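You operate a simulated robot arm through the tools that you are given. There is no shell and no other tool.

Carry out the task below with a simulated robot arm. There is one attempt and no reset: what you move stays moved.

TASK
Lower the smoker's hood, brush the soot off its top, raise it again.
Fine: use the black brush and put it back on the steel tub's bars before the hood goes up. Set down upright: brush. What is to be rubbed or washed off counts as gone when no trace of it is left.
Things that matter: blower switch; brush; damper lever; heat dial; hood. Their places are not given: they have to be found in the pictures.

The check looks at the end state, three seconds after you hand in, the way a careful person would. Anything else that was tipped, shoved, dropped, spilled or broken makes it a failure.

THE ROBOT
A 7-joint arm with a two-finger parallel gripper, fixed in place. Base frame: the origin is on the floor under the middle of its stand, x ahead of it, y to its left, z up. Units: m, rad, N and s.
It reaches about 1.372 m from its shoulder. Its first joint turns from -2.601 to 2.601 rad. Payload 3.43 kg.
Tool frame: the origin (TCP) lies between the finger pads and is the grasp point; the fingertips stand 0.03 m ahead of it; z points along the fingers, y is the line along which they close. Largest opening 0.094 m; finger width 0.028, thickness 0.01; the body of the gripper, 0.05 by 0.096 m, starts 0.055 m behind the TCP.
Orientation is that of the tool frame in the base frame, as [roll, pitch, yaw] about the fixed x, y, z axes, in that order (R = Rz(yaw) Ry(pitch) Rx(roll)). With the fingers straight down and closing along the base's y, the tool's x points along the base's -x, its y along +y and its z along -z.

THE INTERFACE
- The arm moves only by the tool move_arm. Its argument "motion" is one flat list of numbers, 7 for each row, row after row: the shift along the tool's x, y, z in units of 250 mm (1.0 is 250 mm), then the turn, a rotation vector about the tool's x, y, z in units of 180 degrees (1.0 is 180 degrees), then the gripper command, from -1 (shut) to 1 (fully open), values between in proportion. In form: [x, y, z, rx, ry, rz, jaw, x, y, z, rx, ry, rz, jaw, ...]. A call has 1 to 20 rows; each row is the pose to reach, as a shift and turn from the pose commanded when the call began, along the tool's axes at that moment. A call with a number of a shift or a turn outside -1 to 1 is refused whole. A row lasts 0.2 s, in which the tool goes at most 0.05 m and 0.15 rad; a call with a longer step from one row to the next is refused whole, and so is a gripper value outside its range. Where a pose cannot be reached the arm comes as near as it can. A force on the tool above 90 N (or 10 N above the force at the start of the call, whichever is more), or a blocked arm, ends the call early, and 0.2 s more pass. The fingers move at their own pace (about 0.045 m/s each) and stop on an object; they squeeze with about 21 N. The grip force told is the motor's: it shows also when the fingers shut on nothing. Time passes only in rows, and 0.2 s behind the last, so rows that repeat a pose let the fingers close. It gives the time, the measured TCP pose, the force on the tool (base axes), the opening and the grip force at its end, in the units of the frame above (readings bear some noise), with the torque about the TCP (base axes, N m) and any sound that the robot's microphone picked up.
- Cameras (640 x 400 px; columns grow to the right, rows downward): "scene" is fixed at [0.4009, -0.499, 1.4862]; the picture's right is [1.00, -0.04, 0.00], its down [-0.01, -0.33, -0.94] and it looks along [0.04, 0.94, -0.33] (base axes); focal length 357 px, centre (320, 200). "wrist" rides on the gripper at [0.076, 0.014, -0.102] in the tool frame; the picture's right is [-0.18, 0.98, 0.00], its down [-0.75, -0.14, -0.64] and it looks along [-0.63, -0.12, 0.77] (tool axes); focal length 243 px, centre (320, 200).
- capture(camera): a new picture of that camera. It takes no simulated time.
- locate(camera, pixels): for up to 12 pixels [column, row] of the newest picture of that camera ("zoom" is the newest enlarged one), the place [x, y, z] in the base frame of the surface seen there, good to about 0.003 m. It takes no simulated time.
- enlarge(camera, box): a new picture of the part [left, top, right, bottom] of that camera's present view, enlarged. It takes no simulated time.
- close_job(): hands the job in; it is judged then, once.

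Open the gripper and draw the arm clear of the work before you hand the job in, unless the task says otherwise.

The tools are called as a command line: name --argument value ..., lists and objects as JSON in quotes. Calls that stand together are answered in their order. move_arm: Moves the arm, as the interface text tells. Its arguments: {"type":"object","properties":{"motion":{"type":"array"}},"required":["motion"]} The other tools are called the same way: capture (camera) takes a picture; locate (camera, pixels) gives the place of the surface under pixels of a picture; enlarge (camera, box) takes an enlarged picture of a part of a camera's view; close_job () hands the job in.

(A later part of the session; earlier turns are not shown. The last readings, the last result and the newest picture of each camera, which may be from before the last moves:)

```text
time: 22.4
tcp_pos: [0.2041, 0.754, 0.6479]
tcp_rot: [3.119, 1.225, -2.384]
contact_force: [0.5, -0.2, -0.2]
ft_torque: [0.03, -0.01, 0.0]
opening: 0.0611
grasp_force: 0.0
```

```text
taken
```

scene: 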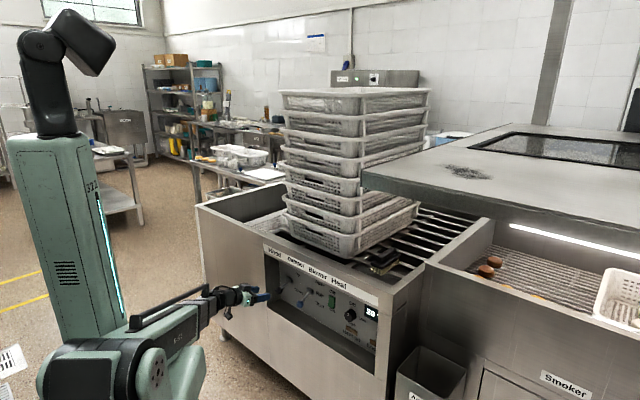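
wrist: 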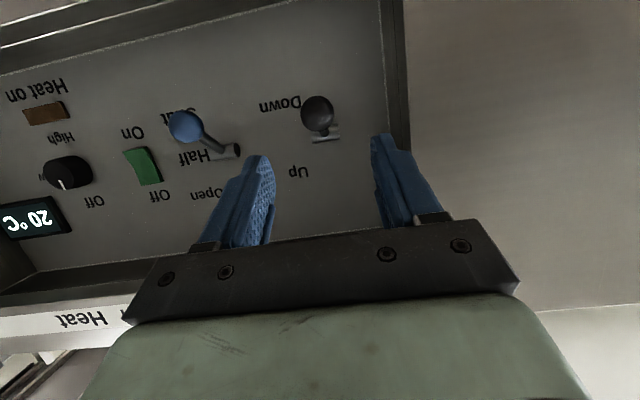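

The roof is now visible with a dark soot patch at (467,171). I'll wait until it stops.

move_arm --motion '[0, 0, 0, 0, 0, 0, 0.3, 0, 0, 0, 0, 0, 0, 0.3, 0, 0, 0, 0, 0, 0, 0.3, 0, 0, 0, 0, 0, 0, 0.3, 0, 0, 0, 0, 0, 0, 0.3, 0, 0, 0, 0, 0, 0, 0.3, 0, 0, 0, 0, 0, 0, 0.3, 0, 0, 0, 0, 0, 0, 0.3, 0, 0, 0, 0, 0, 0, 0.3, 0, 0, 0, 0, 0, 0, 0.3]'

capture --camera "scene"

move_arm --motion '[0, 0, 0, 0, 0, 0, 0.3, 0, 0, 0, 0, 0, 0, 0.3, 0, 0, 0, 0, 0, 0, 0.3, 0, 0, 0, 0, 0, 0, 0.3, 0, 0, 0, 0, 0, 0, 0.3]'

capture --camera "scene"

```text
time: 24.6
tcp_pos: [0.2055, 0.7545, 0.6489]
tcp_rot: [3.118, 1.226, -2.383]
contact_force: [-0.1, 0.2, 0.1]
ft_torque: [0.06, -0.01, 0.02]
opening: 0.061
grasp_force: 0.3
```

```text
taken
```

scene: 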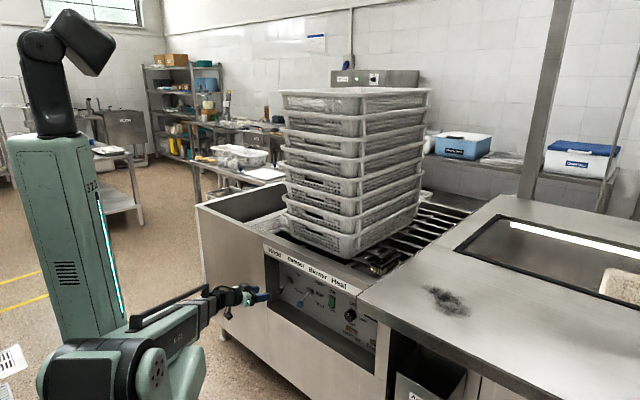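

```text
time: 25.8
tcp_pos: [0.2045, 0.7523, 0.6491]
tcp_rot: [3.119, 1.226, -2.383]
contact_force: [-0.4, -0.1, 0.6]
ft_torque: [-0.01, -0.01, 0.0]
opening: 0.0613
grasp_force: 0.1
```

```text
taken
```

scene: 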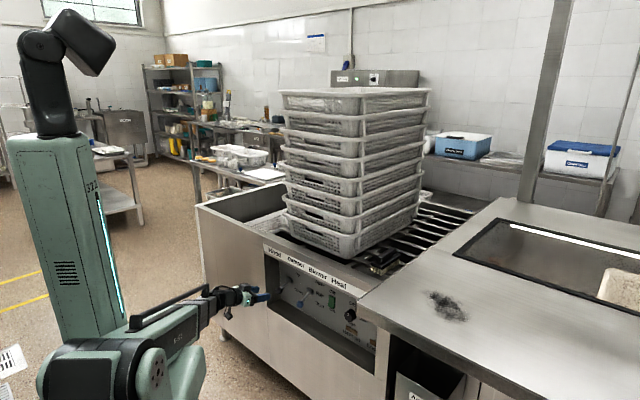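

The hood seems down. I'll wait a second more to be sure it has stopped, then zoom on the soot, brush and panel.

move_arm --motion '[0, 0, 0, 0, 0, 0, 0.3, 0, 0, 0, 0, 0, 0, 0.3, 0, 0, 0, 0, 0, 0, 0.3, 0, 0, 0, 0, 0, 0, 0.3, 0, 0, 0, 0, 0, 0, 0.3]'

capture --camera "scene"

enlarge --camera "scene" --box '[340, 200, 532, 320]'

enlarge --camera "scene" --box '[400, 270, 496, 330]'

enlarge --camera "scene" --box '[260, 250, 420, 350]'

locate --camera "scene" --pixels '[[358, 297], [448, 305], [432, 293], [466, 316], [498, 196], [450, 250], [470, 340], [400, 262], [560, 370], [385, 252], [375, 262], [460, 245]]'

```text
time: 27.0
tcp_pos: [0.2047, 0.754, 0.6474]
tcp_rot: [3.12, 1.225, -2.385]
contact_force: [-0.4, -0.3, -1.0]
ft_torque: [-0.01, 0.02, 0.01]
opening: 0.0608
grasp_force: 0.0
```

```text
taken
```

scene: 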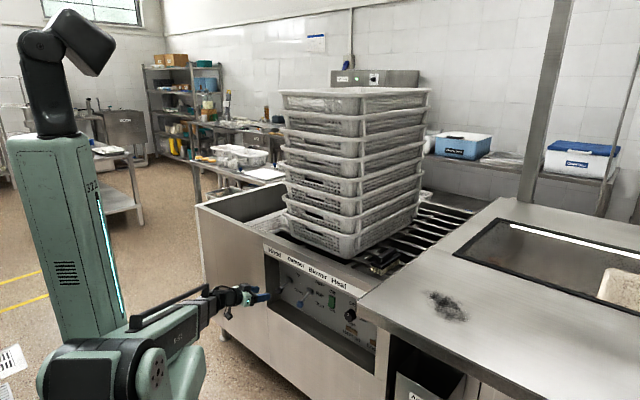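

```text
3.33 times, centred on (436, 260) of scene
```

zoom: 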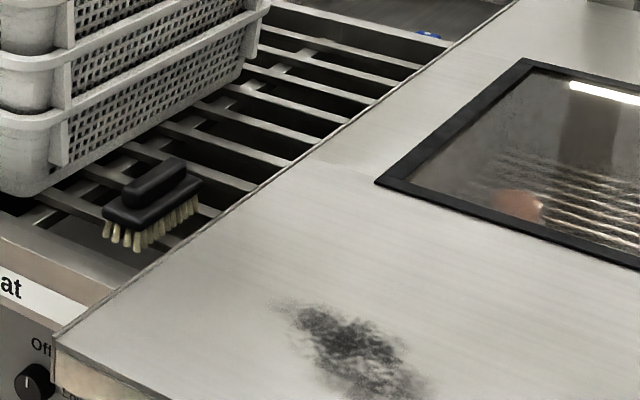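

```text
6.67 times, centred on (448, 300) of scene
```

zoom: 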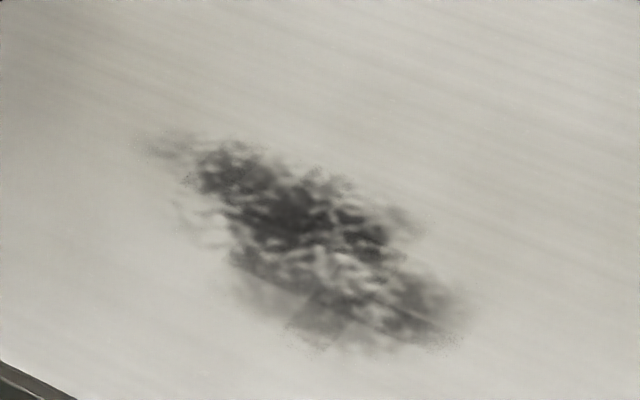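

```text
4.00 times, centred on (340, 300) of scene
```

zoom: 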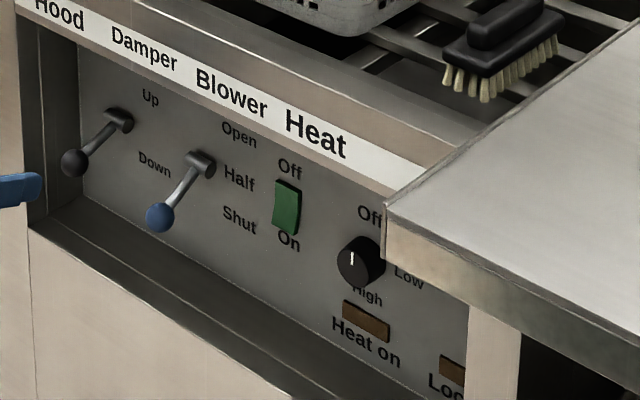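

```text
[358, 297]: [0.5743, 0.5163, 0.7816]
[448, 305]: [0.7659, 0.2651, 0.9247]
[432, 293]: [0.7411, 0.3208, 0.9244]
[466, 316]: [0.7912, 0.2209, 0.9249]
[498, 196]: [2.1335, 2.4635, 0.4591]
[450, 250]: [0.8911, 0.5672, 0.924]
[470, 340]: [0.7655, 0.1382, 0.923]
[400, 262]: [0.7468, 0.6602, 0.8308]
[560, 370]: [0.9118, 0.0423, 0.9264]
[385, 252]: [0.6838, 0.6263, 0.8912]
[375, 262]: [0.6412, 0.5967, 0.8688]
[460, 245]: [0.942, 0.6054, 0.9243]
```

The hood is down with its top at z≈0.925 and the soot centred near (0.766,0.265). Now I'll zoom in on the brush at (383,262) and locate its ends and surroundings.

enlarge --camera "scene" --box '[350, 235, 430, 285]'

locate --camera "zoom" --pixels '[[210, 190], [310, 130], [260, 145], [170, 225], [345, 165], [240, 260], [360, 135], [420, 215], [300, 340], [480, 150], [60, 180], [250, 75]]'

```text
8.00 times, centred on (390, 260) of scene
```

zoom: 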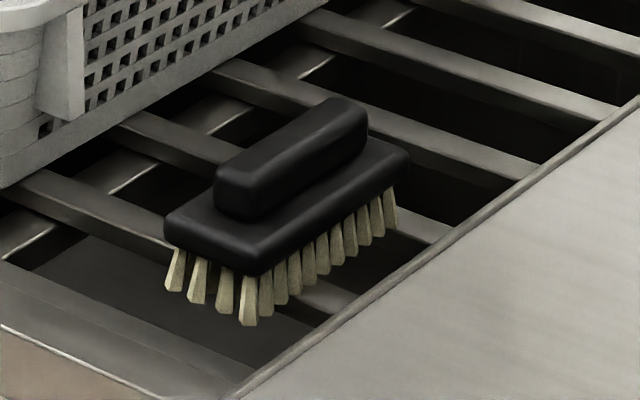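

```text
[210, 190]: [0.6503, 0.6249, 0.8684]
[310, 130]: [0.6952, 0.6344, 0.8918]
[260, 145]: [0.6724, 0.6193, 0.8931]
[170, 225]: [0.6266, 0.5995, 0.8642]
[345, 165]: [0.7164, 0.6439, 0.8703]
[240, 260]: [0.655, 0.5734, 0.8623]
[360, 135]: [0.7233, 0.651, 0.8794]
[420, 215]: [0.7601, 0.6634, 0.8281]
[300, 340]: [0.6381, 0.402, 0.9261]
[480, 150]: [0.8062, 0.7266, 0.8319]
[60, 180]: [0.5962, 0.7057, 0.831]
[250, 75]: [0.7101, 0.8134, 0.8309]
```

The brush stands with its long side roughly along the depth direction, handle top at z≈0.893 on bars at z≈0.831, and the hood's left edge at r≈0.167 leaves about 10 cm clearance. I'll lift the arm away from the panel while tilting the tool downward.

move_arm --motion '[-0.118, -0.02, -0.042, 0, 0.02, 0, 0.6, -0.236, -0.04, -0.085, 0, 0.055, 0, 1, -0.354, -0.06, -0.127, 0, 0.092, 0, 1, -0.472, -0.08, -0.17, 0, 0.13, 0, 1, -0.59, -0.1, -0.212, 0, 0.168, 0, 1, -0.708, -0.121, -0.254, 0, 0.205, 0, 1, -0.826, -0.141, -0.297, 0, 0.242, 0, 1, -0.943, -0.161, -0.339, 0, 0.278, 0, 1]'

capture --camera "scene"

```text
time: 28.8
tcp_pos: [0.2352, 0.7221, 0.8986]
tcp_rot: [3.134, 0.349, -2.361]
contact_force: [-0.2, -0.6, -0.2]
ft_torque: [0.03, 0.01, 0.01]
opening: 0.0938
grasp_force: 0.0
```

```text
taken
```

scene: 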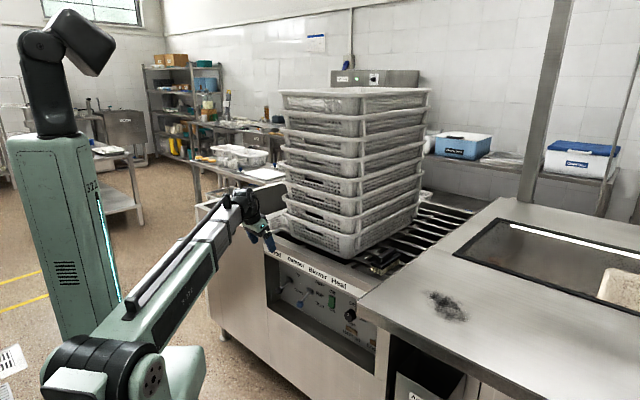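

I'll move right and up in front of the crates to about (0.415,0.592,1.10), bringing the tool to straight down.

move_arm --motion '[-0.051, -0.11, -0.088, 0, 0.014, 0, 1, -0.103, -0.219, -0.176, 0, 0.028, 0, 1, -0.154, -0.329, -0.263, 0, 0.042, 0, 1, -0.206, -0.438, -0.351, 0, 0.056, 0, 1, -0.257, -0.548, -0.439, 0, 0.07, 0, 1, -0.308, -0.657, -0.527, 0, 0.083, 0, 1, -0.36, -0.767, -0.614, 0, 0.097, 0, 1, -0.411, -0.876, -0.702, 0, 0.111, 0, 1]'

capture --camera "wrist"

capture --camera "scene"

```text
time: 30.6
tcp_pos: [0.4147, 0.5887, 1.0965]
tcp_rot: [3.134, 0.002, -2.361]
contact_force: [0.6, 0.2, -0.1]
ft_torque: [-0.02, 0.01, -0.05]
opening: 0.094
grasp_force: 0.0
```

```text
taken
```

wrist: 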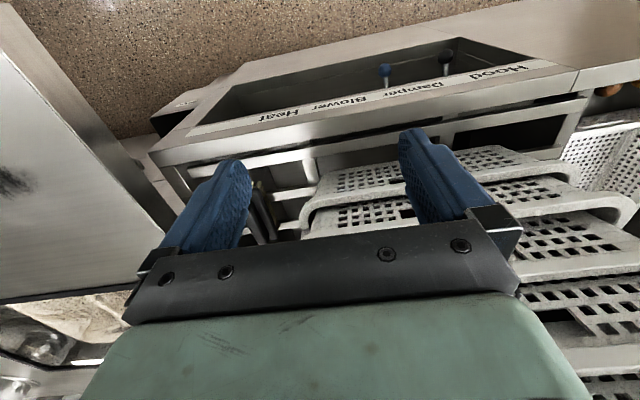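

```text
taken
```

scene: 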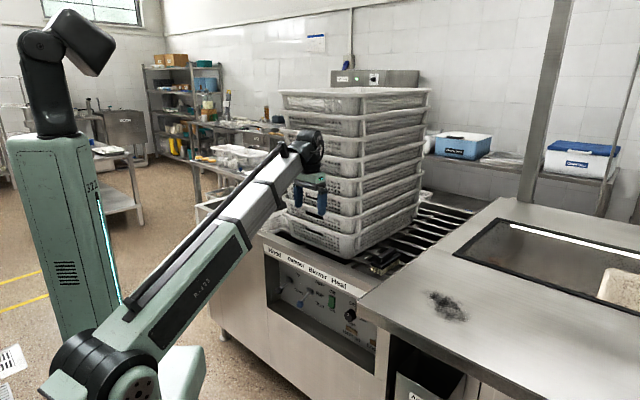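

The tool now points straight down; crates fill the wrist view at the right. I'll slide right 0.17 m and then forward 9 cm so that the brush comes into the camera's free area.

move_arm --motion '[0, -0.134, 0, 0, 0, 0, 1, 0, -0.269, 0, 0, 0, 0, 1, 0, -0.403, 0, 0, 0, 0, 1, 0, -0.538, 0, 0, 0, 0, 1, 0, -0.672, 0, 0, 0, 0, 1, -0.12, -0.672, 0, 0, 0, 0, 1, -0.24, -0.672, 0, 0, 0, 0, 1, -0.36, -0.672, 0, 0, 0, 0, 1]'

capture --camera "wrist"

capture --camera "scene"

```text
time: 32.4
tcp_pos: [0.5972, 0.5377, 1.0945]
tcp_rot: [3.132, 0.004, -2.36]
contact_force: [0.0, -0.4, 0.5]
ft_torque: [-0.02, -0.01, -0.01]
opening: 0.0939
grasp_force: 0.0
```

```text
taken
```

wrist: 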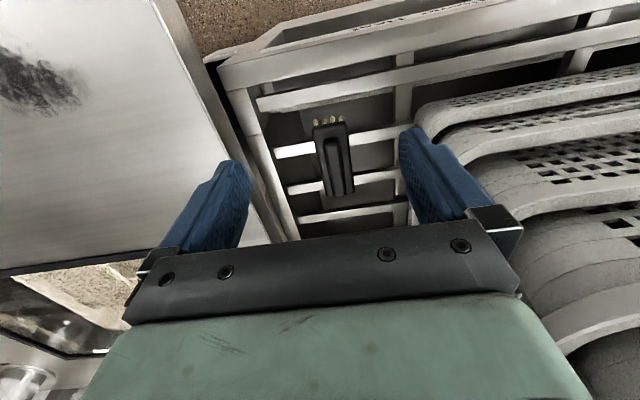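

```text
taken
```

scene: 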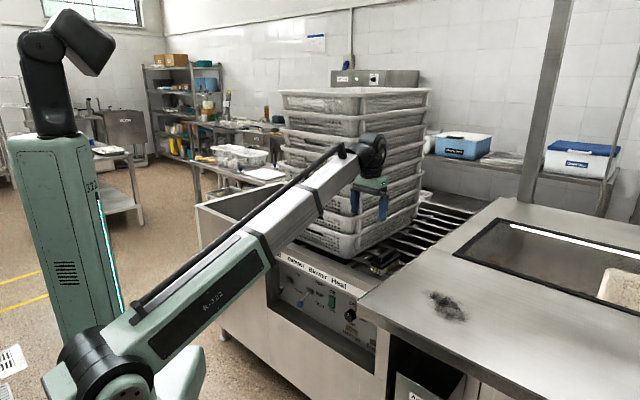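

The brush is visible at (335,160) in the wrist picture. I'll enlarge it and locate the handle's and body's corners.

enlarge --camera "wrist" --box '[255, 100, 415, 200]'

locate --camera "wrist" --pixels '[[326, 140], [344, 137], [330, 192], [350, 190], [338, 165], [315, 128], [345, 124], [325, 193], [354, 192], [300, 150], [300, 187], [370, 133]]'

```text
4.00 times, centred on (335, 150) of wrist
```

zoom: 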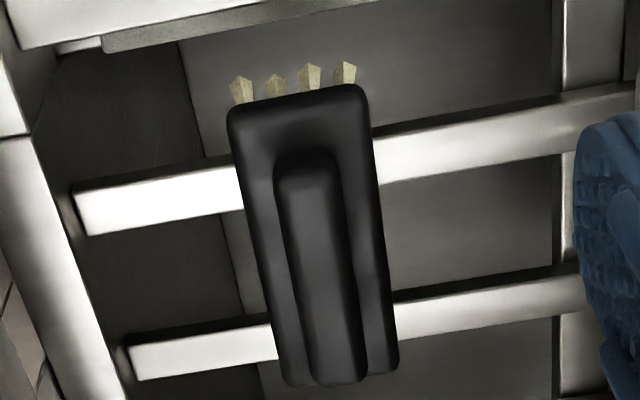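

```text
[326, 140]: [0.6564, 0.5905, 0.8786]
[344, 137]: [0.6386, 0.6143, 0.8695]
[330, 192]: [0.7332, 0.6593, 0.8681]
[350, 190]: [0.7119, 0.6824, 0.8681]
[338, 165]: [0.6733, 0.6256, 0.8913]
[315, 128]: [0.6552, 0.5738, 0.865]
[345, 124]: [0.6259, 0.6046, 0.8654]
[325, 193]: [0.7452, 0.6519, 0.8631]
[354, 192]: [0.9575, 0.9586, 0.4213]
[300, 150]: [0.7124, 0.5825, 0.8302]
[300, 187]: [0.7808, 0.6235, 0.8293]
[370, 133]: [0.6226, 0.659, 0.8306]
```

The brush body spans about d 0.868–0.987 and r 0.013–0.066 (47 mm wide, turned ~4°). I'll locate the handle's edges more precisely from the zoomed picture.

locate --camera "zoom" --pixels '[[305, 175], [310, 200], [320, 260], [330, 320], [337, 360], [285, 200], [335, 200], [298, 270], [348, 265], [310, 350], [362, 345], [340, 380]]'

```text
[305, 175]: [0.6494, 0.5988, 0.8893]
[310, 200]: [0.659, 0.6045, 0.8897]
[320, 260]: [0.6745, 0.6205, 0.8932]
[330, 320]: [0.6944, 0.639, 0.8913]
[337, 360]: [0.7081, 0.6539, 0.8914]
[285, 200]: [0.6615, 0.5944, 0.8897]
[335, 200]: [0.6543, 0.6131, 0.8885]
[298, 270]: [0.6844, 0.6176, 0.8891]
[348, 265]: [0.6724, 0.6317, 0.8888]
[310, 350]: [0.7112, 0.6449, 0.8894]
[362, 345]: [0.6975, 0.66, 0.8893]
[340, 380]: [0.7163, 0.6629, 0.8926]
```

The handle runs along the depth direction at r≈0.038, d 0.880–0.977, top z≈0.891, about 20 mm wide. I'll check the crates' nearest edges for clearance before going forward over it.

locate --camera "wrist" --pixels '[[418, 118], [425, 135], [445, 150], [480, 165], [510, 195], [525, 215], [530, 260], [560, 330], [250, 95], [270, 180], [228, 90], [210, 60]]'

locate --camera "scene" --pixels '[[430, 95], [428, 113], [424, 135], [422, 155], [420, 178], [415, 205], [405, 222], [352, 255], [340, 250], [395, 120], [392, 100], [418, 100]]'

```text
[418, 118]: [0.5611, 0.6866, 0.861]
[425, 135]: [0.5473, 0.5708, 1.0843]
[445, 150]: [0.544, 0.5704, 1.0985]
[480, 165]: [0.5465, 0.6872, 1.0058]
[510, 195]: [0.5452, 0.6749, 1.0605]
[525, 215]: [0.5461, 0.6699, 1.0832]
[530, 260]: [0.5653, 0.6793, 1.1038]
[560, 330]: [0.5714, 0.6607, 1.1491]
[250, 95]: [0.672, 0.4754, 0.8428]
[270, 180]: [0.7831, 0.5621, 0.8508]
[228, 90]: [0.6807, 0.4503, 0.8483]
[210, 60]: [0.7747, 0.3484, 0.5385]
```

```text
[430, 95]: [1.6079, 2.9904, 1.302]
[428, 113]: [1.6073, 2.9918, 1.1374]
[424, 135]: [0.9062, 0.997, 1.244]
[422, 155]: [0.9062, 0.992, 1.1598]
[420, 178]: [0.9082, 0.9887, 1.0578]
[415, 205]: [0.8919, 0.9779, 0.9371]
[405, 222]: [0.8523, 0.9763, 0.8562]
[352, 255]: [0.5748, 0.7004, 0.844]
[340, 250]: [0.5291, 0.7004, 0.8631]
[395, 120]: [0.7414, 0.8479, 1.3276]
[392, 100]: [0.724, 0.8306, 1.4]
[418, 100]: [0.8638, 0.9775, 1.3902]
```

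Crate rims come out to r≈-0.063; the gripper at r=0.038 leaves over 4 cm. I'll check the width of the arm link near the wrist too.

locate --camera "scene" --pixels '[[340, 165], [330, 180], [320, 195], [318, 210], [345, 190], [372, 148], [360, 145], [383, 150], [372, 170], [372, 188], [342, 150], [300, 190]]'

enlarge --camera "scene" --box '[300, 120, 428, 200]'

```text
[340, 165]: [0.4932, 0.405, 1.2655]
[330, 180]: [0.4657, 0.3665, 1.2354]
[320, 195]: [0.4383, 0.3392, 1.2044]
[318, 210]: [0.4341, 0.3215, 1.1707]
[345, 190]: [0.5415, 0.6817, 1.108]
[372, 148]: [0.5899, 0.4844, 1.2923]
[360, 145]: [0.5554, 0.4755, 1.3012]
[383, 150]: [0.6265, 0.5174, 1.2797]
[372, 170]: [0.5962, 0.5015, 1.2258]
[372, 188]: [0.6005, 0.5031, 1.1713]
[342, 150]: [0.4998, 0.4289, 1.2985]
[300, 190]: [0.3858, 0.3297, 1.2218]
```

```text
5.00 times, centred on (364, 160) of scene
```

zoom: 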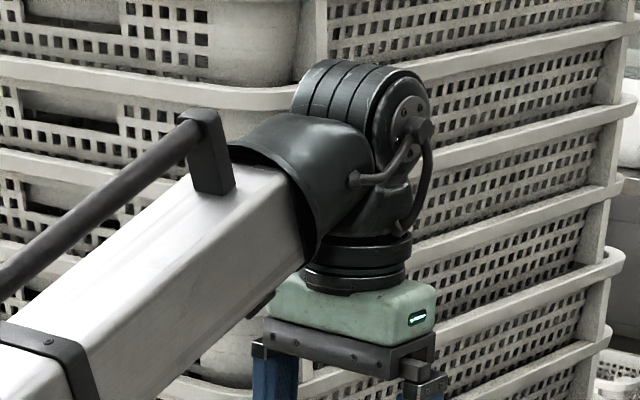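

The wrist's left side is near r≈0, so the crates are clear. I'll move forward over the handle and descend to z≈0.95 with the fingers open.

move_arm --motion '[-0.126, 0.004, 0, 0, 0, 0, 1, -0.251, 0.008, 0, 0, 0, 0, 1, -0.377, 0.012, 0, 0, 0, 0, 1, -0.502, 0.016, 0, 0, 0, 0, 1, -0.502, 0.016, 0.145, 0, 0, 0, 1, -0.502, 0.016, 0.29, 0, 0, 0, 1, -0.502, 0.016, 0.434, 0, 0, 0, 1, -0.502, 0.016, 0.578, 0, 0, 0, 1]'

capture --camera "wrist"

enlarge --camera "scene" --box '[330, 170, 490, 270]'

```text
time: 34.2
tcp_pos: [0.6809, 0.628, 0.9493]
tcp_rot: [3.132, 0.001, -2.362]
contact_force: [0.8, -0.2, 0.5]
ft_torque: [0.01, 0.0, 0.0]
opening: 0.0939
grasp_force: 0.0
```

```text
taken
```

wrist: 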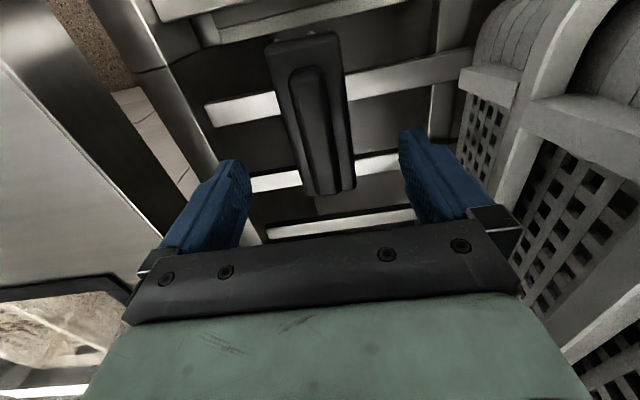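

```text
4.00 times, centred on (410, 220) of scene
```

zoom: 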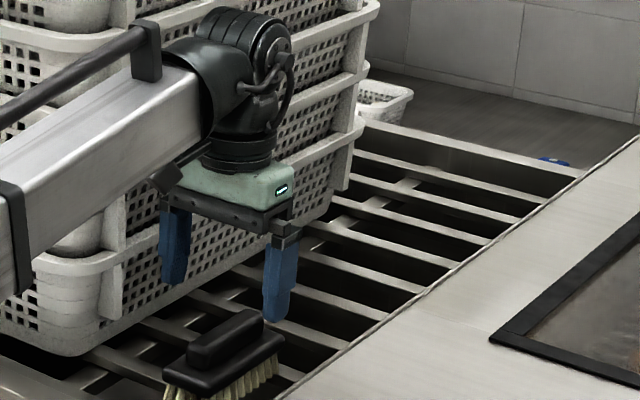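

The gripper is above the brush; I'll verify the handle's place in this closer wrist view before the final descent.

locate --camera "wrist" --pixels '[[303, 70], [310, 100], [318, 140], [325, 180], [290, 85], [318, 80], [305, 150], [333, 145], [270, 50], [338, 40], [305, 192], [355, 185]]'

```text
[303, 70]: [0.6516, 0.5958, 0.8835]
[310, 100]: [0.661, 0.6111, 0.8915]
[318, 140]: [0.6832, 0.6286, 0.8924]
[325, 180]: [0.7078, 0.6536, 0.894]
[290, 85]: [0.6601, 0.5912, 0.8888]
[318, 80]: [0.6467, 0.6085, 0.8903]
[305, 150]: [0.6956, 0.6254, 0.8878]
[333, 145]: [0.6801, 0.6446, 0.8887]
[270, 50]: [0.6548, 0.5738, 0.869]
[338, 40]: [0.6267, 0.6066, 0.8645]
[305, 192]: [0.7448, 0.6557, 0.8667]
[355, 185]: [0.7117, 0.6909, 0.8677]
```

The handle is centred at r≈0.0375 under the TCP. I'll descend 48 mm so the fingertips are just above the brush's body (z≈0.871) and close on the handle.

move_arm --motion '[0, 0, 0.065, 0, 0, 0, 1, 0, 0, 0.13, 0, 0, 0, 1, 0, 0, 0.193, 0, 0, 0, 1, 0, 0, 0.193, 0, 0, 0, 1, 0, 0, 0.193, 0, 0, 0, -1, 0, 0, 0.193, 0, 0, 0, -1, 0, 0, 0.193, 0, 0, 0, -1, 0, 0, 0.193, 0, 0, 0, -1, 0, 0, 0.193, 0, 0, 0, -1, 0, 0, 0.193, 0, 0, 0, -1, 0, 0, 0.193, 0, 0, 0, -1]'

capture --camera "wrist"

enlarge --camera "scene" --box '[330, 190, 458, 270]'

```text
time: 36.6
tcp_pos: [0.683, 0.627, 0.9005]
tcp_rot: [3.134, 0.003, -2.361]
contact_force: [0.6, -0.3, 2.0]
ft_torque: [-0.02, -0.07, 0.04]
opening: 0.0236
grasp_force: 21.2
```

```text
taken
```

wrist: 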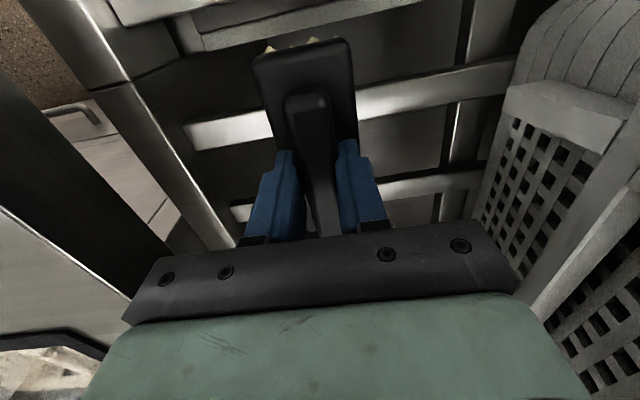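

```text
5.00 times, centred on (394, 230) of scene
```

zoom: 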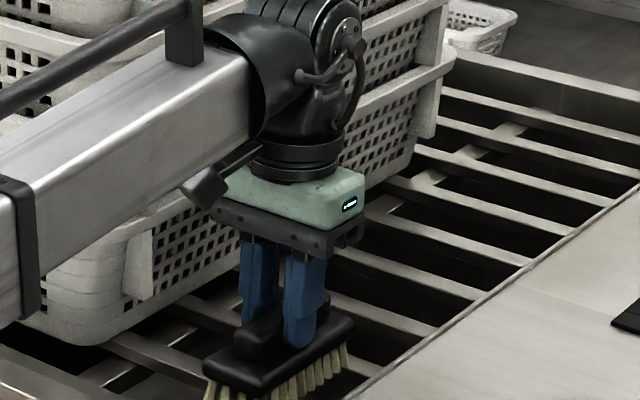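

The handle is gripped (opening 23.6 mm, 21 N) at TCP (0.683,0.627,0.9005). I'll lift it straight up 0.16 m and check that it hangs level.

move_arm --motion '[0, 0, -0.06, 0, 0, 0, -1, 0, 0, -0.16, 0, 0, 0, -1, 0, 0, -0.28, 0, 0, 0, -1, 0, 0, -0.4, 0, 0, 0, -1, 0, 0, -0.52, 0, 0, 0, -1, 0, 0, -0.64, 0, 0, 0, -1]'

capture --camera "wrist"

capture --camera "scene"

```text
time: 38.0
tcp_pos: [0.6832, 0.6266, 1.0609]
tcp_rot: [3.132, 0.002, -2.362]
contact_force: [0.4, 0.1, -1.2]
ft_torque: [0.0, -0.02, 0.0]
opening: 0.0232
grasp_force: 20.9
```

```text
taken
```

wrist: 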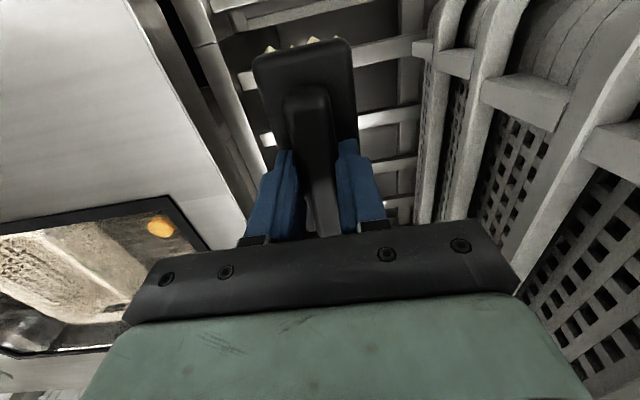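

```text
taken
```

scene: 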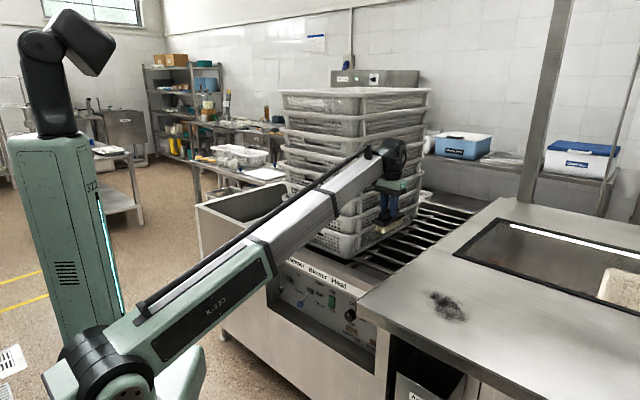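

The brush hangs level. Before brushing I'll map the soot patch's boundary from a zoomed scene picture.

enlarge --camera "scene" --box '[408, 275, 488, 325]'

locate --camera "zoom" --pixels '[[95, 105], [180, 110], [150, 200], [230, 290], [320, 350], [400, 365], [510, 350], [500, 290], [430, 210], [330, 145], [250, 105], [320, 230]]'

```text
8.00 times, centred on (448, 300) of scene
```

zoom: 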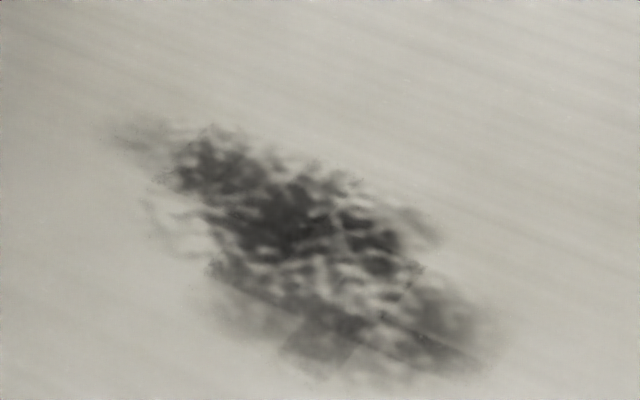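

```text
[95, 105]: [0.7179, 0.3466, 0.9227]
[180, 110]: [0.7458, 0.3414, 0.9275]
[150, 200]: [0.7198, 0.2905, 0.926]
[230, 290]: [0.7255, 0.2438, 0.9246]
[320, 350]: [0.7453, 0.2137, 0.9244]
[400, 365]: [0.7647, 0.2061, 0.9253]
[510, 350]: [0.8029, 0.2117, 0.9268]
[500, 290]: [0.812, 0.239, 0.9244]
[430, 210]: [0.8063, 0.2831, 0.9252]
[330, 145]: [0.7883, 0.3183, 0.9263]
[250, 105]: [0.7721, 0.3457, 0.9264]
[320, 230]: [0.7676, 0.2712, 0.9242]
```

The soot covers about d 0.675–0.795 and r 0.26–0.42 on the hood top (z≈0.925). I'll carry the brush over to just left of it at d≈0.735, r≈0.22, staying at z≈1.06.

move_arm --motion '[0.1, -0.1, 0, 0, 0, 0, -1, 0.21, -0.2, 0, 0, 0, 0, -1, 0.32, -0.3, 0, 0, 0, 0, -1, 0.43, -0.4, 0, 0, 0, 0, -1, 0.54, -0.51, 0, 0, 0, 0, -1, 0.65, -0.62, 0, 0, 0, 0, -1, 0.764, -0.72, 0, 0, 0, 0, -1]'

capture --camera "wrist"

capture --camera "scene"

```text
time: 39.6
tcp_pos: [0.6701, 0.3636, 1.0638]
tcp_rot: [3.133, 0.001, -2.362]
contact_force: [-0.5, 0.7, -1.9]
ft_torque: [0.0, 0.02, 0.0]
opening: 0.0234
grasp_force: 20.9
```

```text
taken
```

wrist: 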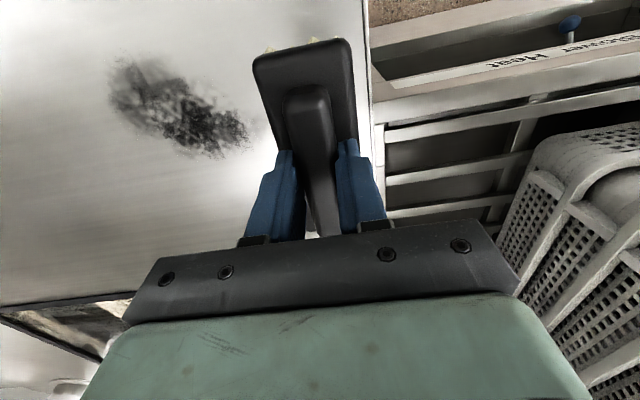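

```text
taken
```

scene: 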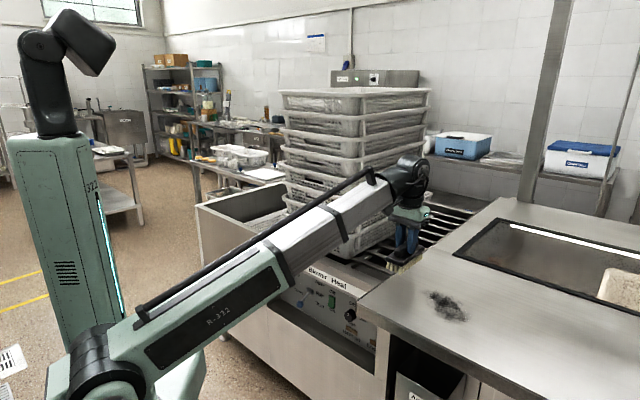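

The soot is visible in the wrist picture at (110–250, 60–155). I'll enlarge that view to check its full extent and any other spots.

enlarge --camera "wrist" --box '[60, 30, 284, 170]'

locate --camera "wrist" --pixels '[[110, 75], [115, 100], [150, 60], [250, 145], [235, 155], [180, 140], [200, 90], [125, 62], [160, 125], [360, 10], [365, 60], [180, 100]]'

```text
2.86 times, centred on (172, 100) of wrist
```

zoom: 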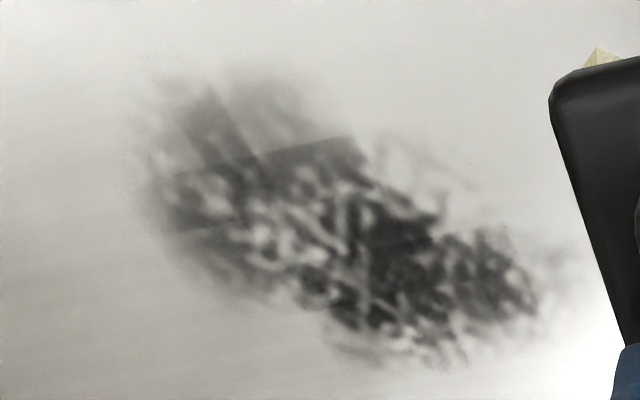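

```text
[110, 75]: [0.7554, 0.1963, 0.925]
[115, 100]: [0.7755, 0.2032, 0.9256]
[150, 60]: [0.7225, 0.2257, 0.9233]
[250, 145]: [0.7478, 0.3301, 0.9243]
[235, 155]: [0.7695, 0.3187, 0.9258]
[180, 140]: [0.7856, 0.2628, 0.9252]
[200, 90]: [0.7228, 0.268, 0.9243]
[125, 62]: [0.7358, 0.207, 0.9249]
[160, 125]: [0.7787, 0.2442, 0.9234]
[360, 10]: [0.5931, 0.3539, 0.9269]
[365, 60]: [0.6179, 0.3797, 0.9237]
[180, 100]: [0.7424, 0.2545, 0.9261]
```

The patch spans about d 0.66–0.80 and r 0.255–0.425. I'll lower the brush just left of it toward z≈1.000 (contact expected near 0.995).

move_arm --motion '[0, 0, 0.1, 0, 0, 0, -1, 0, 0, 0.19, 0, 0, 0, -1, 0, 0, 0.25, 0, 0, 0, -1, 0, 0, 0.25, 0, 0, 0, -1]'

enlarge --camera "scene" --box '[360, 210, 488, 290]'

```text
time: 40.6
tcp_pos: [0.6745, 0.3643, 0.9987]
tcp_rot: [3.132, 0.004, -2.362]
contact_force: [-0.2, 0.4, -1.4]
ft_torque: [-0.02, 0.01, -0.01]
opening: 0.0237
grasp_force: 20.5
```

```text
5.00 times, centred on (424, 250) of scene
```

zoom: 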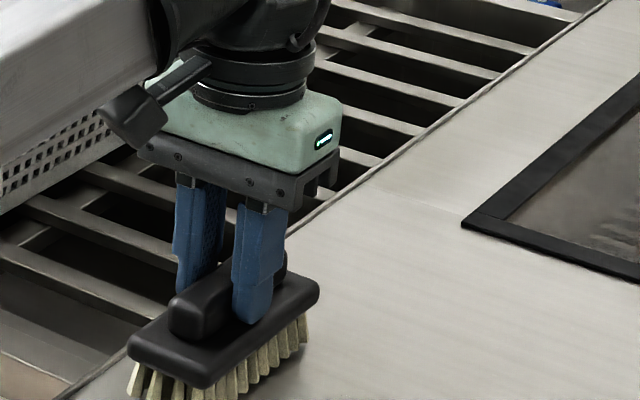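

No contact yet at z 0.9987. I'll step down 2 mm at a time, reading the force.

move_arm --motion '[0, 0, 0.008, 0, 0, 0, -1, 0, 0, 0.012, 0, 0, 0, -1]'

move_arm --motion '[0, 0, 0.006, 0, 0, 0, -1, 0, 0, 0.008, 0, 0, 0, -1]'

```text
time: 41.2
tcp_pos: [0.6746, 0.3645, 0.9955]
tcp_rot: [3.133, 0.002, -2.362]
contact_force: [-0.2, -0.6, -1.8]
ft_torque: [-0.01, 0.03, -0.01]
opening: 0.0237
grasp_force: 21.1
```

```text
time: 41.8
tcp_pos: [0.673, 0.3652, 0.9944]
tcp_rot: [3.135, 0.003, -2.362]
contact_force: [0.8, -0.9, 4.4]
ft_torque: [-0.18, -0.12, 0.03]
opening: 0.0236
grasp_force: 21.4
```

Contact is made (about +6 N). I'll make the first stroke to the right across the patch along r (0.22→0.455) at d≈0.731 with a touch more pressure.

move_arm --motion '[0, -0.04, 0.002, 0, 0, 0, -1, 0, -0.12, 0.003, 0, 0, 0, -1, 0, -0.2, 0.003, 0, 0, 0, -1, 0, -0.28, 0.003, 0, 0, 0, -1, 0, -0.36, 0.003, 0, 0, 0, -1, 0, -0.44, 0.003, 0, 0, 0, -1, 0, -0.52, 0.003, 0, 0, 0, -1, 0, -0.6, 0.003, 0, 0, 0, -1, 0, -0.68, 0.003, 0, 0, 0, -1, 0, -0.76, 0.003, 0, 0, 0, -1, 0, -0.84, 0.003, 0, 0, 0, -1, 0, -0.94, 0.003, 0, 0, 0, -1]'

capture --camera "scene"

capture --camera "wrist"

```text
time: 44.4
tcp_pos: [0.8378, 0.1976, 0.9919]
tcp_rot: [3.134, 0.004, -2.362]
contact_force: [-4.9, 5.9, 26.6]
ft_torque: [-0.22, 0.06, -0.15]
opening: 0.0232
grasp_force: 21.0
```

```text
taken
```

scene: 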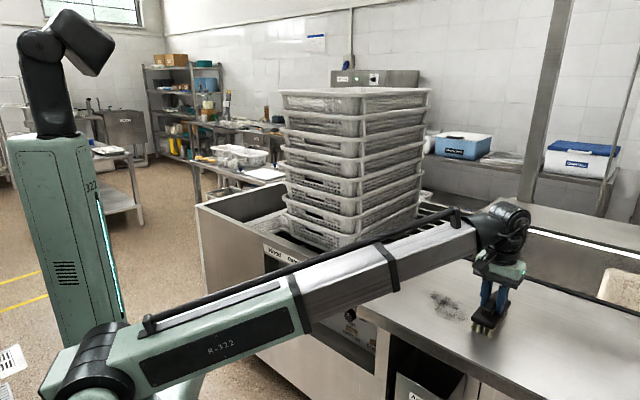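

```text
taken
```

wrist: 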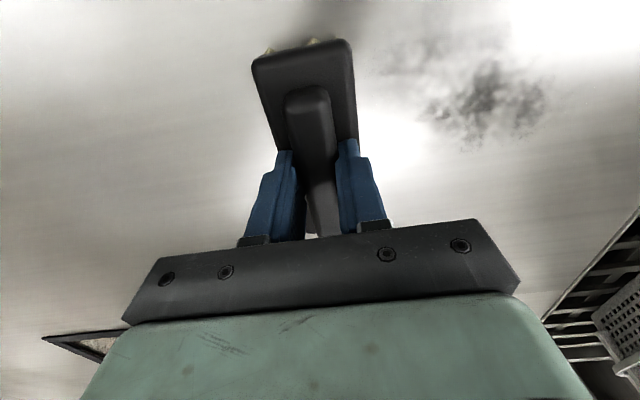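

The brushing fades the soot (26 N down now at the end of the stroke). I'll zoom in to see what remains.

enlarge --camera "wrist" --box '[340, 20, 640, 207]'

enlarge --camera "scene" --box '[400, 265, 528, 345]'

```text
2.13 times, centred on (490, 114) of wrist
```

zoom: 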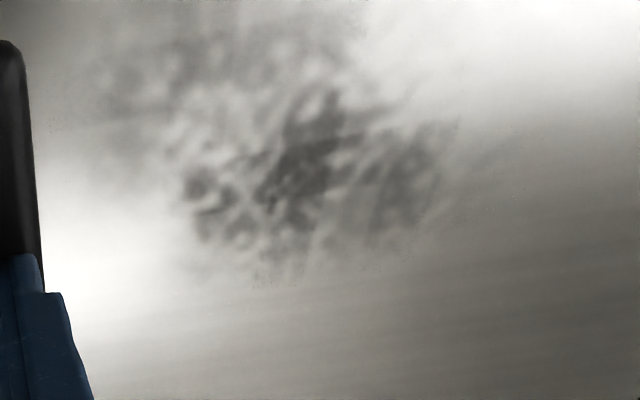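

```text
5.00 times, centred on (464, 305) of scene
```

zoom: 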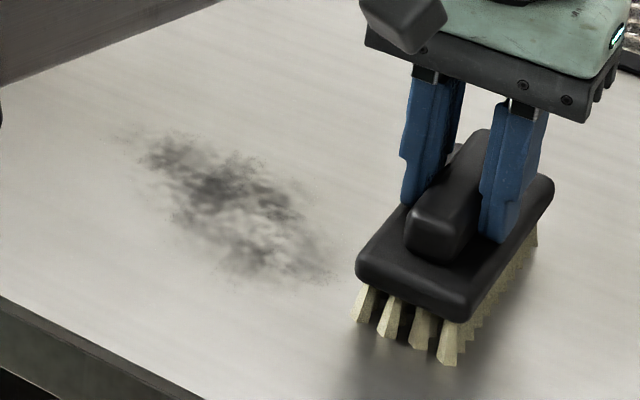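

The soot fades with each pass, so repeated strokes are needed. I'll brush back left at d≈0.70 and return right at d≈0.765 with similar pressure.

move_arm --motion '[0.06, 0.08, 0, 0, 0, 0, -1, 0.12, 0.16, 0.001, 0, 0, 0, -1, 0.12, 0.26, 0.001, 0, 0, 0, -1, 0.12, 0.35, 0.002, 0, 0, 0, -1, 0.12, 0.44, 0.002, 0, 0, 0, -1, 0.12, 0.53, 0.003, 0, 0, 0, -1, 0.12, 0.62, 0.003, 0, 0, 0, -1, 0.12, 0.72, 0.004, 0, 0, 0, -1, 0.12, 0.82, 0.004, 0, 0, 0, -1, 0.12, 0.91, 0.004, 0, 0, 0, -1, 0.0, 0.91, 0.004, 0, 0, 0, -1, -0.12, 0.86, 0.004, 0, 0, 0, -1, -0.12, 0.76, 0.003, 0, 0, 0, -1, -0.12, 0.66, 0.003, 0, 0, 0, -1, -0.12, 0.55, 0.002, 0, 0, 0, -1, -0.12, 0.44, 0.002, 0, 0, 0, -1, -0.12, 0.33, 0.001, 0, 0, 0, -1, -0.12, 0.22, 0.001, 0, 0, 0, -1, -0.12, 0.11, 0, 0, 0, 0, -1, -0.12, 0, 0, 0, 0, 0, -1]'

enlarge --camera "scene" --box '[400, 265, 528, 345]'

enlarge --camera "wrist" --box '[340, 20, 640, 207]'

```text
time: 48.6
tcp_pos: [0.8562, 0.2207, 0.9895]
tcp_rot: [3.134, 0.003, -2.361]
contact_force: [-5.0, 5.0, 23.3]
ft_torque: [-0.54, 0.41, -0.18]
opening: 0.0234
grasp_force: 20.7
```

```text
5.00 times, centred on (464, 305) of scene
```

zoom: 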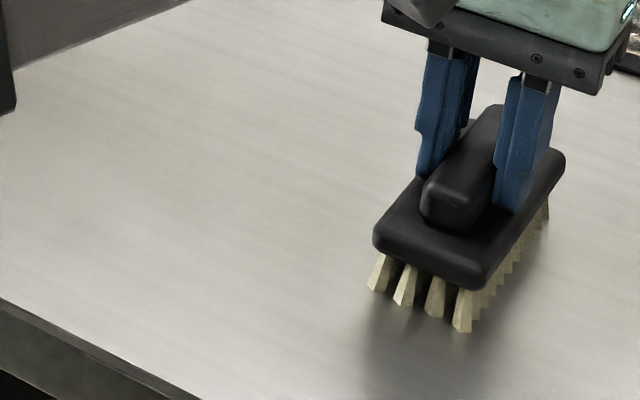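

```text
2.13 times, centred on (490, 114) of wrist
```

zoom: 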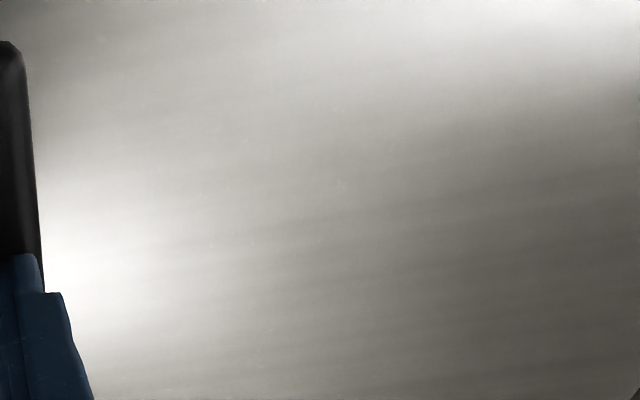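

The patch looks gone in both views. To be thorough for the faint fringes I'll add one more pass left at d≈0.775 and right at d≈0.69.

move_arm --motion '[-0.05, 0.08, 0, 0, 0, 0, -1, -0.05, 0.16, 0.001, 0, 0, 0, -1, -0.05, 0.26, 0.001, 0, 0, 0, -1, -0.05, 0.35, 0.002, 0, 0, 0, -1, -0.05, 0.44, 0.002, 0, 0, 0, -1, -0.05, 0.53, 0.003, 0, 0, 0, -1, -0.05, 0.62, 0.003, 0, 0, 0, -1, -0.05, 0.72, 0.004, 0, 0, 0, -1, -0.05, 0.82, 0.004, 0, 0, 0, -1, 0.06, 0.9, 0.004, 0, 0, 0, -1, 0.18, 0.9, 0.004, 0, 0, 0, -1, 0.28, 0.82, 0.004, 0, 0, 0, -1, 0.28, 0.71, 0.003, 0, 0, 0, -1, 0.28, 0.6, 0.003, 0, 0, 0, -1, 0.28, 0.49, 0.002, 0, 0, 0, -1, 0.28, 0.38, 0.002, 0, 0, 0, -1, 0.28, 0.27, 0.001, 0, 0, 0, -1, 0.28, 0.16, 0.001, 0, 0, 0, -1, 0.28, 0.05, 0, 0, 0, 0, -1, 0.28, 0, 0, 0, 0, 0, -1]'

move_arm --motion '[0, 0, -0.06, 0, 0, 0, -1, 0, 0, -0.18, 0, 0, 0, -1, 0, 0, -0.3, 0, 0, 0, -1]'

capture --camera "wrist"

enlarge --camera "scene" --box '[380, 255, 540, 355]'

capture --camera "scene"

```text
time: 52.8
tcp_pos: [0.8109, 0.1702, 0.9903]
tcp_rot: [3.133, 0.001, -2.362]
contact_force: [0.3, -1.0, -1.5]
ft_torque: [-0.03, -0.02, 0.0]
opening: 0.0237
grasp_force: 21.0
```

```text
time: 53.6
tcp_pos: [0.8106, 0.1712, 1.0662]
tcp_rot: [3.134, 0.001, -2.362]
contact_force: [0.2, 0.2, -0.8]
ft_torque: [-0.05, 0.03, -0.02]
opening: 0.0234
grasp_force: 21.6
```

```text
taken
```

wrist: 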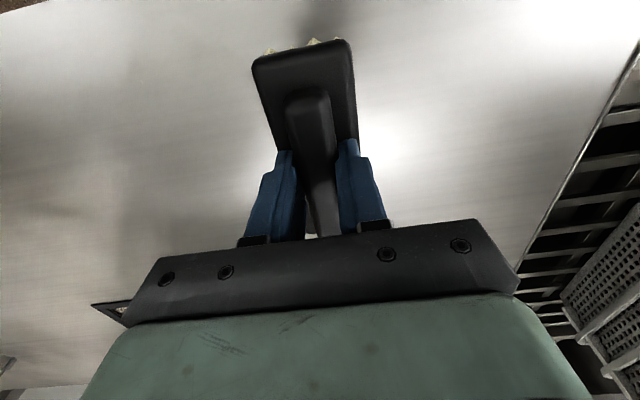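

```text
4.00 times, centred on (460, 305) of scene
```

zoom: 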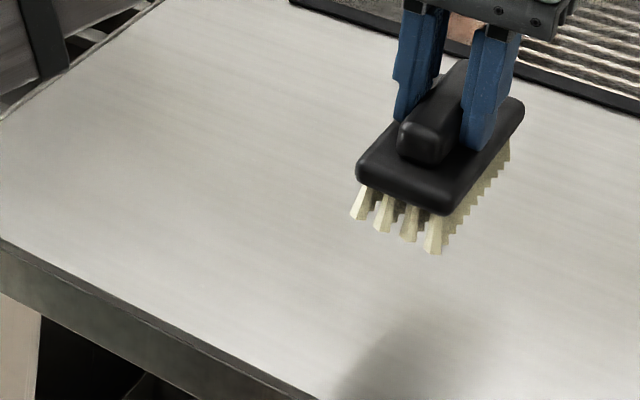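

```text
taken
```

scene: 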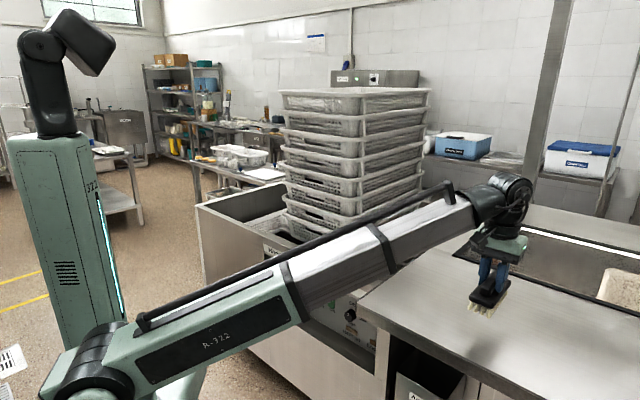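

The force at the end of the last pass was nearly zero, so the brush may have slid up a few mm in the grip. I'll inspect the cleaned area at high zoom for any remaining trace.

enlarge --camera "scene" --box '[408, 275, 488, 325]'

enlarge --camera "wrist" --box '[350, 0, 640, 181]'

enlarge --camera "scene" --box '[460, 240, 524, 280]'

locate --camera "scene" --pixels '[[420, 290], [450, 305], [470, 325], [560, 345], [520, 330], [450, 345], [480, 360], [500, 380], [520, 390], [440, 330], [420, 325], [410, 320]]'

```text
8.00 times, centred on (448, 300) of scene
```

zoom: 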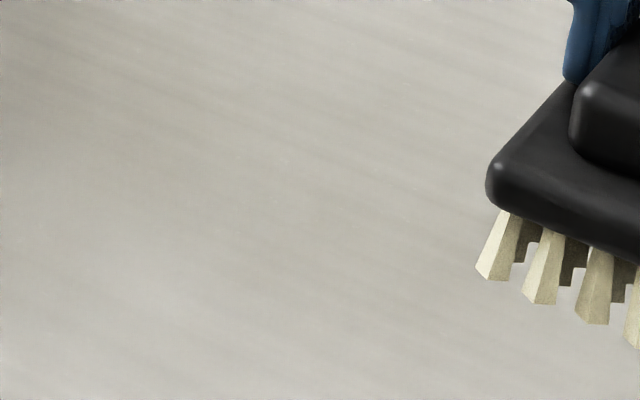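

```text
2.21 times, centred on (495, 90) of wrist
```

zoom: 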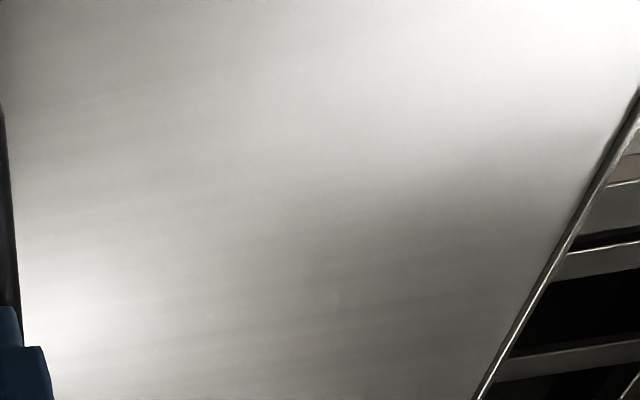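

```text
10.00 times, centred on (492, 260) of scene
```

zoom: 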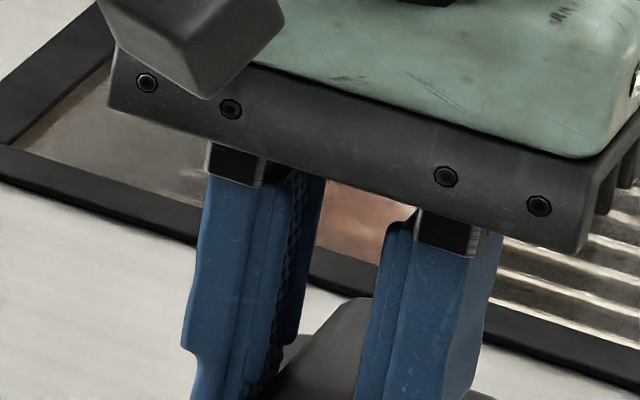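

```text
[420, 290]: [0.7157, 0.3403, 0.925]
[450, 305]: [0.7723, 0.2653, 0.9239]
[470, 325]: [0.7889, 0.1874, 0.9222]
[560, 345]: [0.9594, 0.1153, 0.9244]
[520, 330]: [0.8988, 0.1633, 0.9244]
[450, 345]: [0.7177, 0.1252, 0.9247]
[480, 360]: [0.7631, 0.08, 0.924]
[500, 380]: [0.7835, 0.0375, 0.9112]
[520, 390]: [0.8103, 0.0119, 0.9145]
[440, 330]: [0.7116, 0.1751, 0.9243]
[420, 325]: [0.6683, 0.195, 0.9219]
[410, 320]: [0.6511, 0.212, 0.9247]
```

Both views look clean. For insurance against faint residue I'll do another firm pass; first I lower again to find contact in the changed grip height.

move_arm --motion '[0, 0, 0.1, 0, 0, 0, -1, 0, 0, 0.2, 0, 0, 0, -1, 0, 0, 0.29, 0, 0, 0, -1, 0, 0, 0.3, 0, 0, 0, -1]'

move_arm --motion '[0, 0, 0.004, 0, 0, 0, -1, 0, 0, 0.008, 0, 0, 0, -1]'

move_arm --motion '[0, 0, 0.004, 0, 0, 0, -1, 0, 0, 0.006, 0, 0, 0, -1]'

```text
time: 54.6
tcp_pos: [0.8098, 0.1699, 0.9903]
tcp_rot: [3.135, 0.004, -2.362]
contact_force: [-0.3, -1.0, -1.3]
ft_torque: [-0.01, 0.02, -0.02]
opening: 0.0238
grasp_force: 21.4
```

```text
time: 55.2
tcp_pos: [0.8097, 0.1691, 0.9893]
tcp_rot: [3.135, 0.004, -2.361]
contact_force: [-4.1, 3.0, 18.5]
ft_torque: [-0.46, 0.21, -0.02]
opening: 0.0233
grasp_force: 20.6
```

```text
time: 55.8
tcp_pos: [0.8104, 0.1699, 0.9891]
tcp_rot: [3.135, 0.005, -2.362]
contact_force: [-3.6, 6.6, 52.3]
ft_torque: [-0.48, 0.27, -0.02]
opening: 0.0234
grasp_force: 20.6
```

Contact is at z≈0.9895 (force now 52 N); I'll back off 1 mm and make another round trip: left at d≈0.694, then right at d≈0.77.

move_arm --motion '[0, 0.05, -0.004, 0, 0, 0, -1, 0, 0.15, -0.004, 0, 0, 0, -1, 0, 0.25, -0.004, 0, 0, 0, -1, 0, 0.35, -0.003, 0, 0, 0, -1, 0, 0.45, -0.003, 0, 0, 0, -1, 0, 0.55, -0.002, 0, 0, 0, -1, 0, 0.65, -0.002, 0, 0, 0, -1, 0, 0.75, -0.001, 0, 0, 0, -1, 0, 0.85, -0.001, 0, 0, 0, -1, 0, 0.9, -0.001, 0, 0, 0, -1]'

capture --camera "wrist"

```text
time: 58.0
tcp_pos: [0.6509, 0.3296, 0.989]
tcp_rot: [3.134, 0.004, -2.364]
contact_force: [9.6, -12.4, 46.7]
ft_torque: [-0.7, -0.72, 0.05]
opening: 0.0238
grasp_force: 21.1
```

```text
taken
```

wrist: 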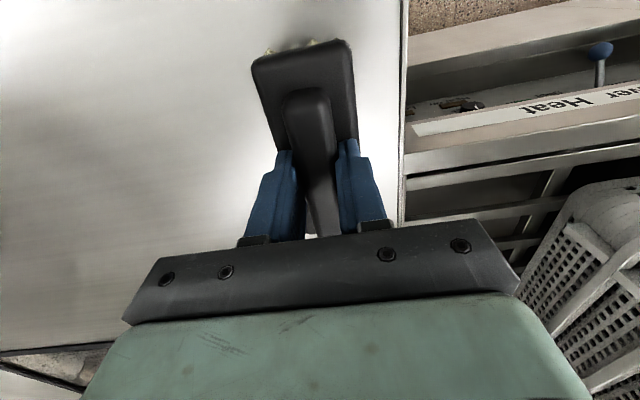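

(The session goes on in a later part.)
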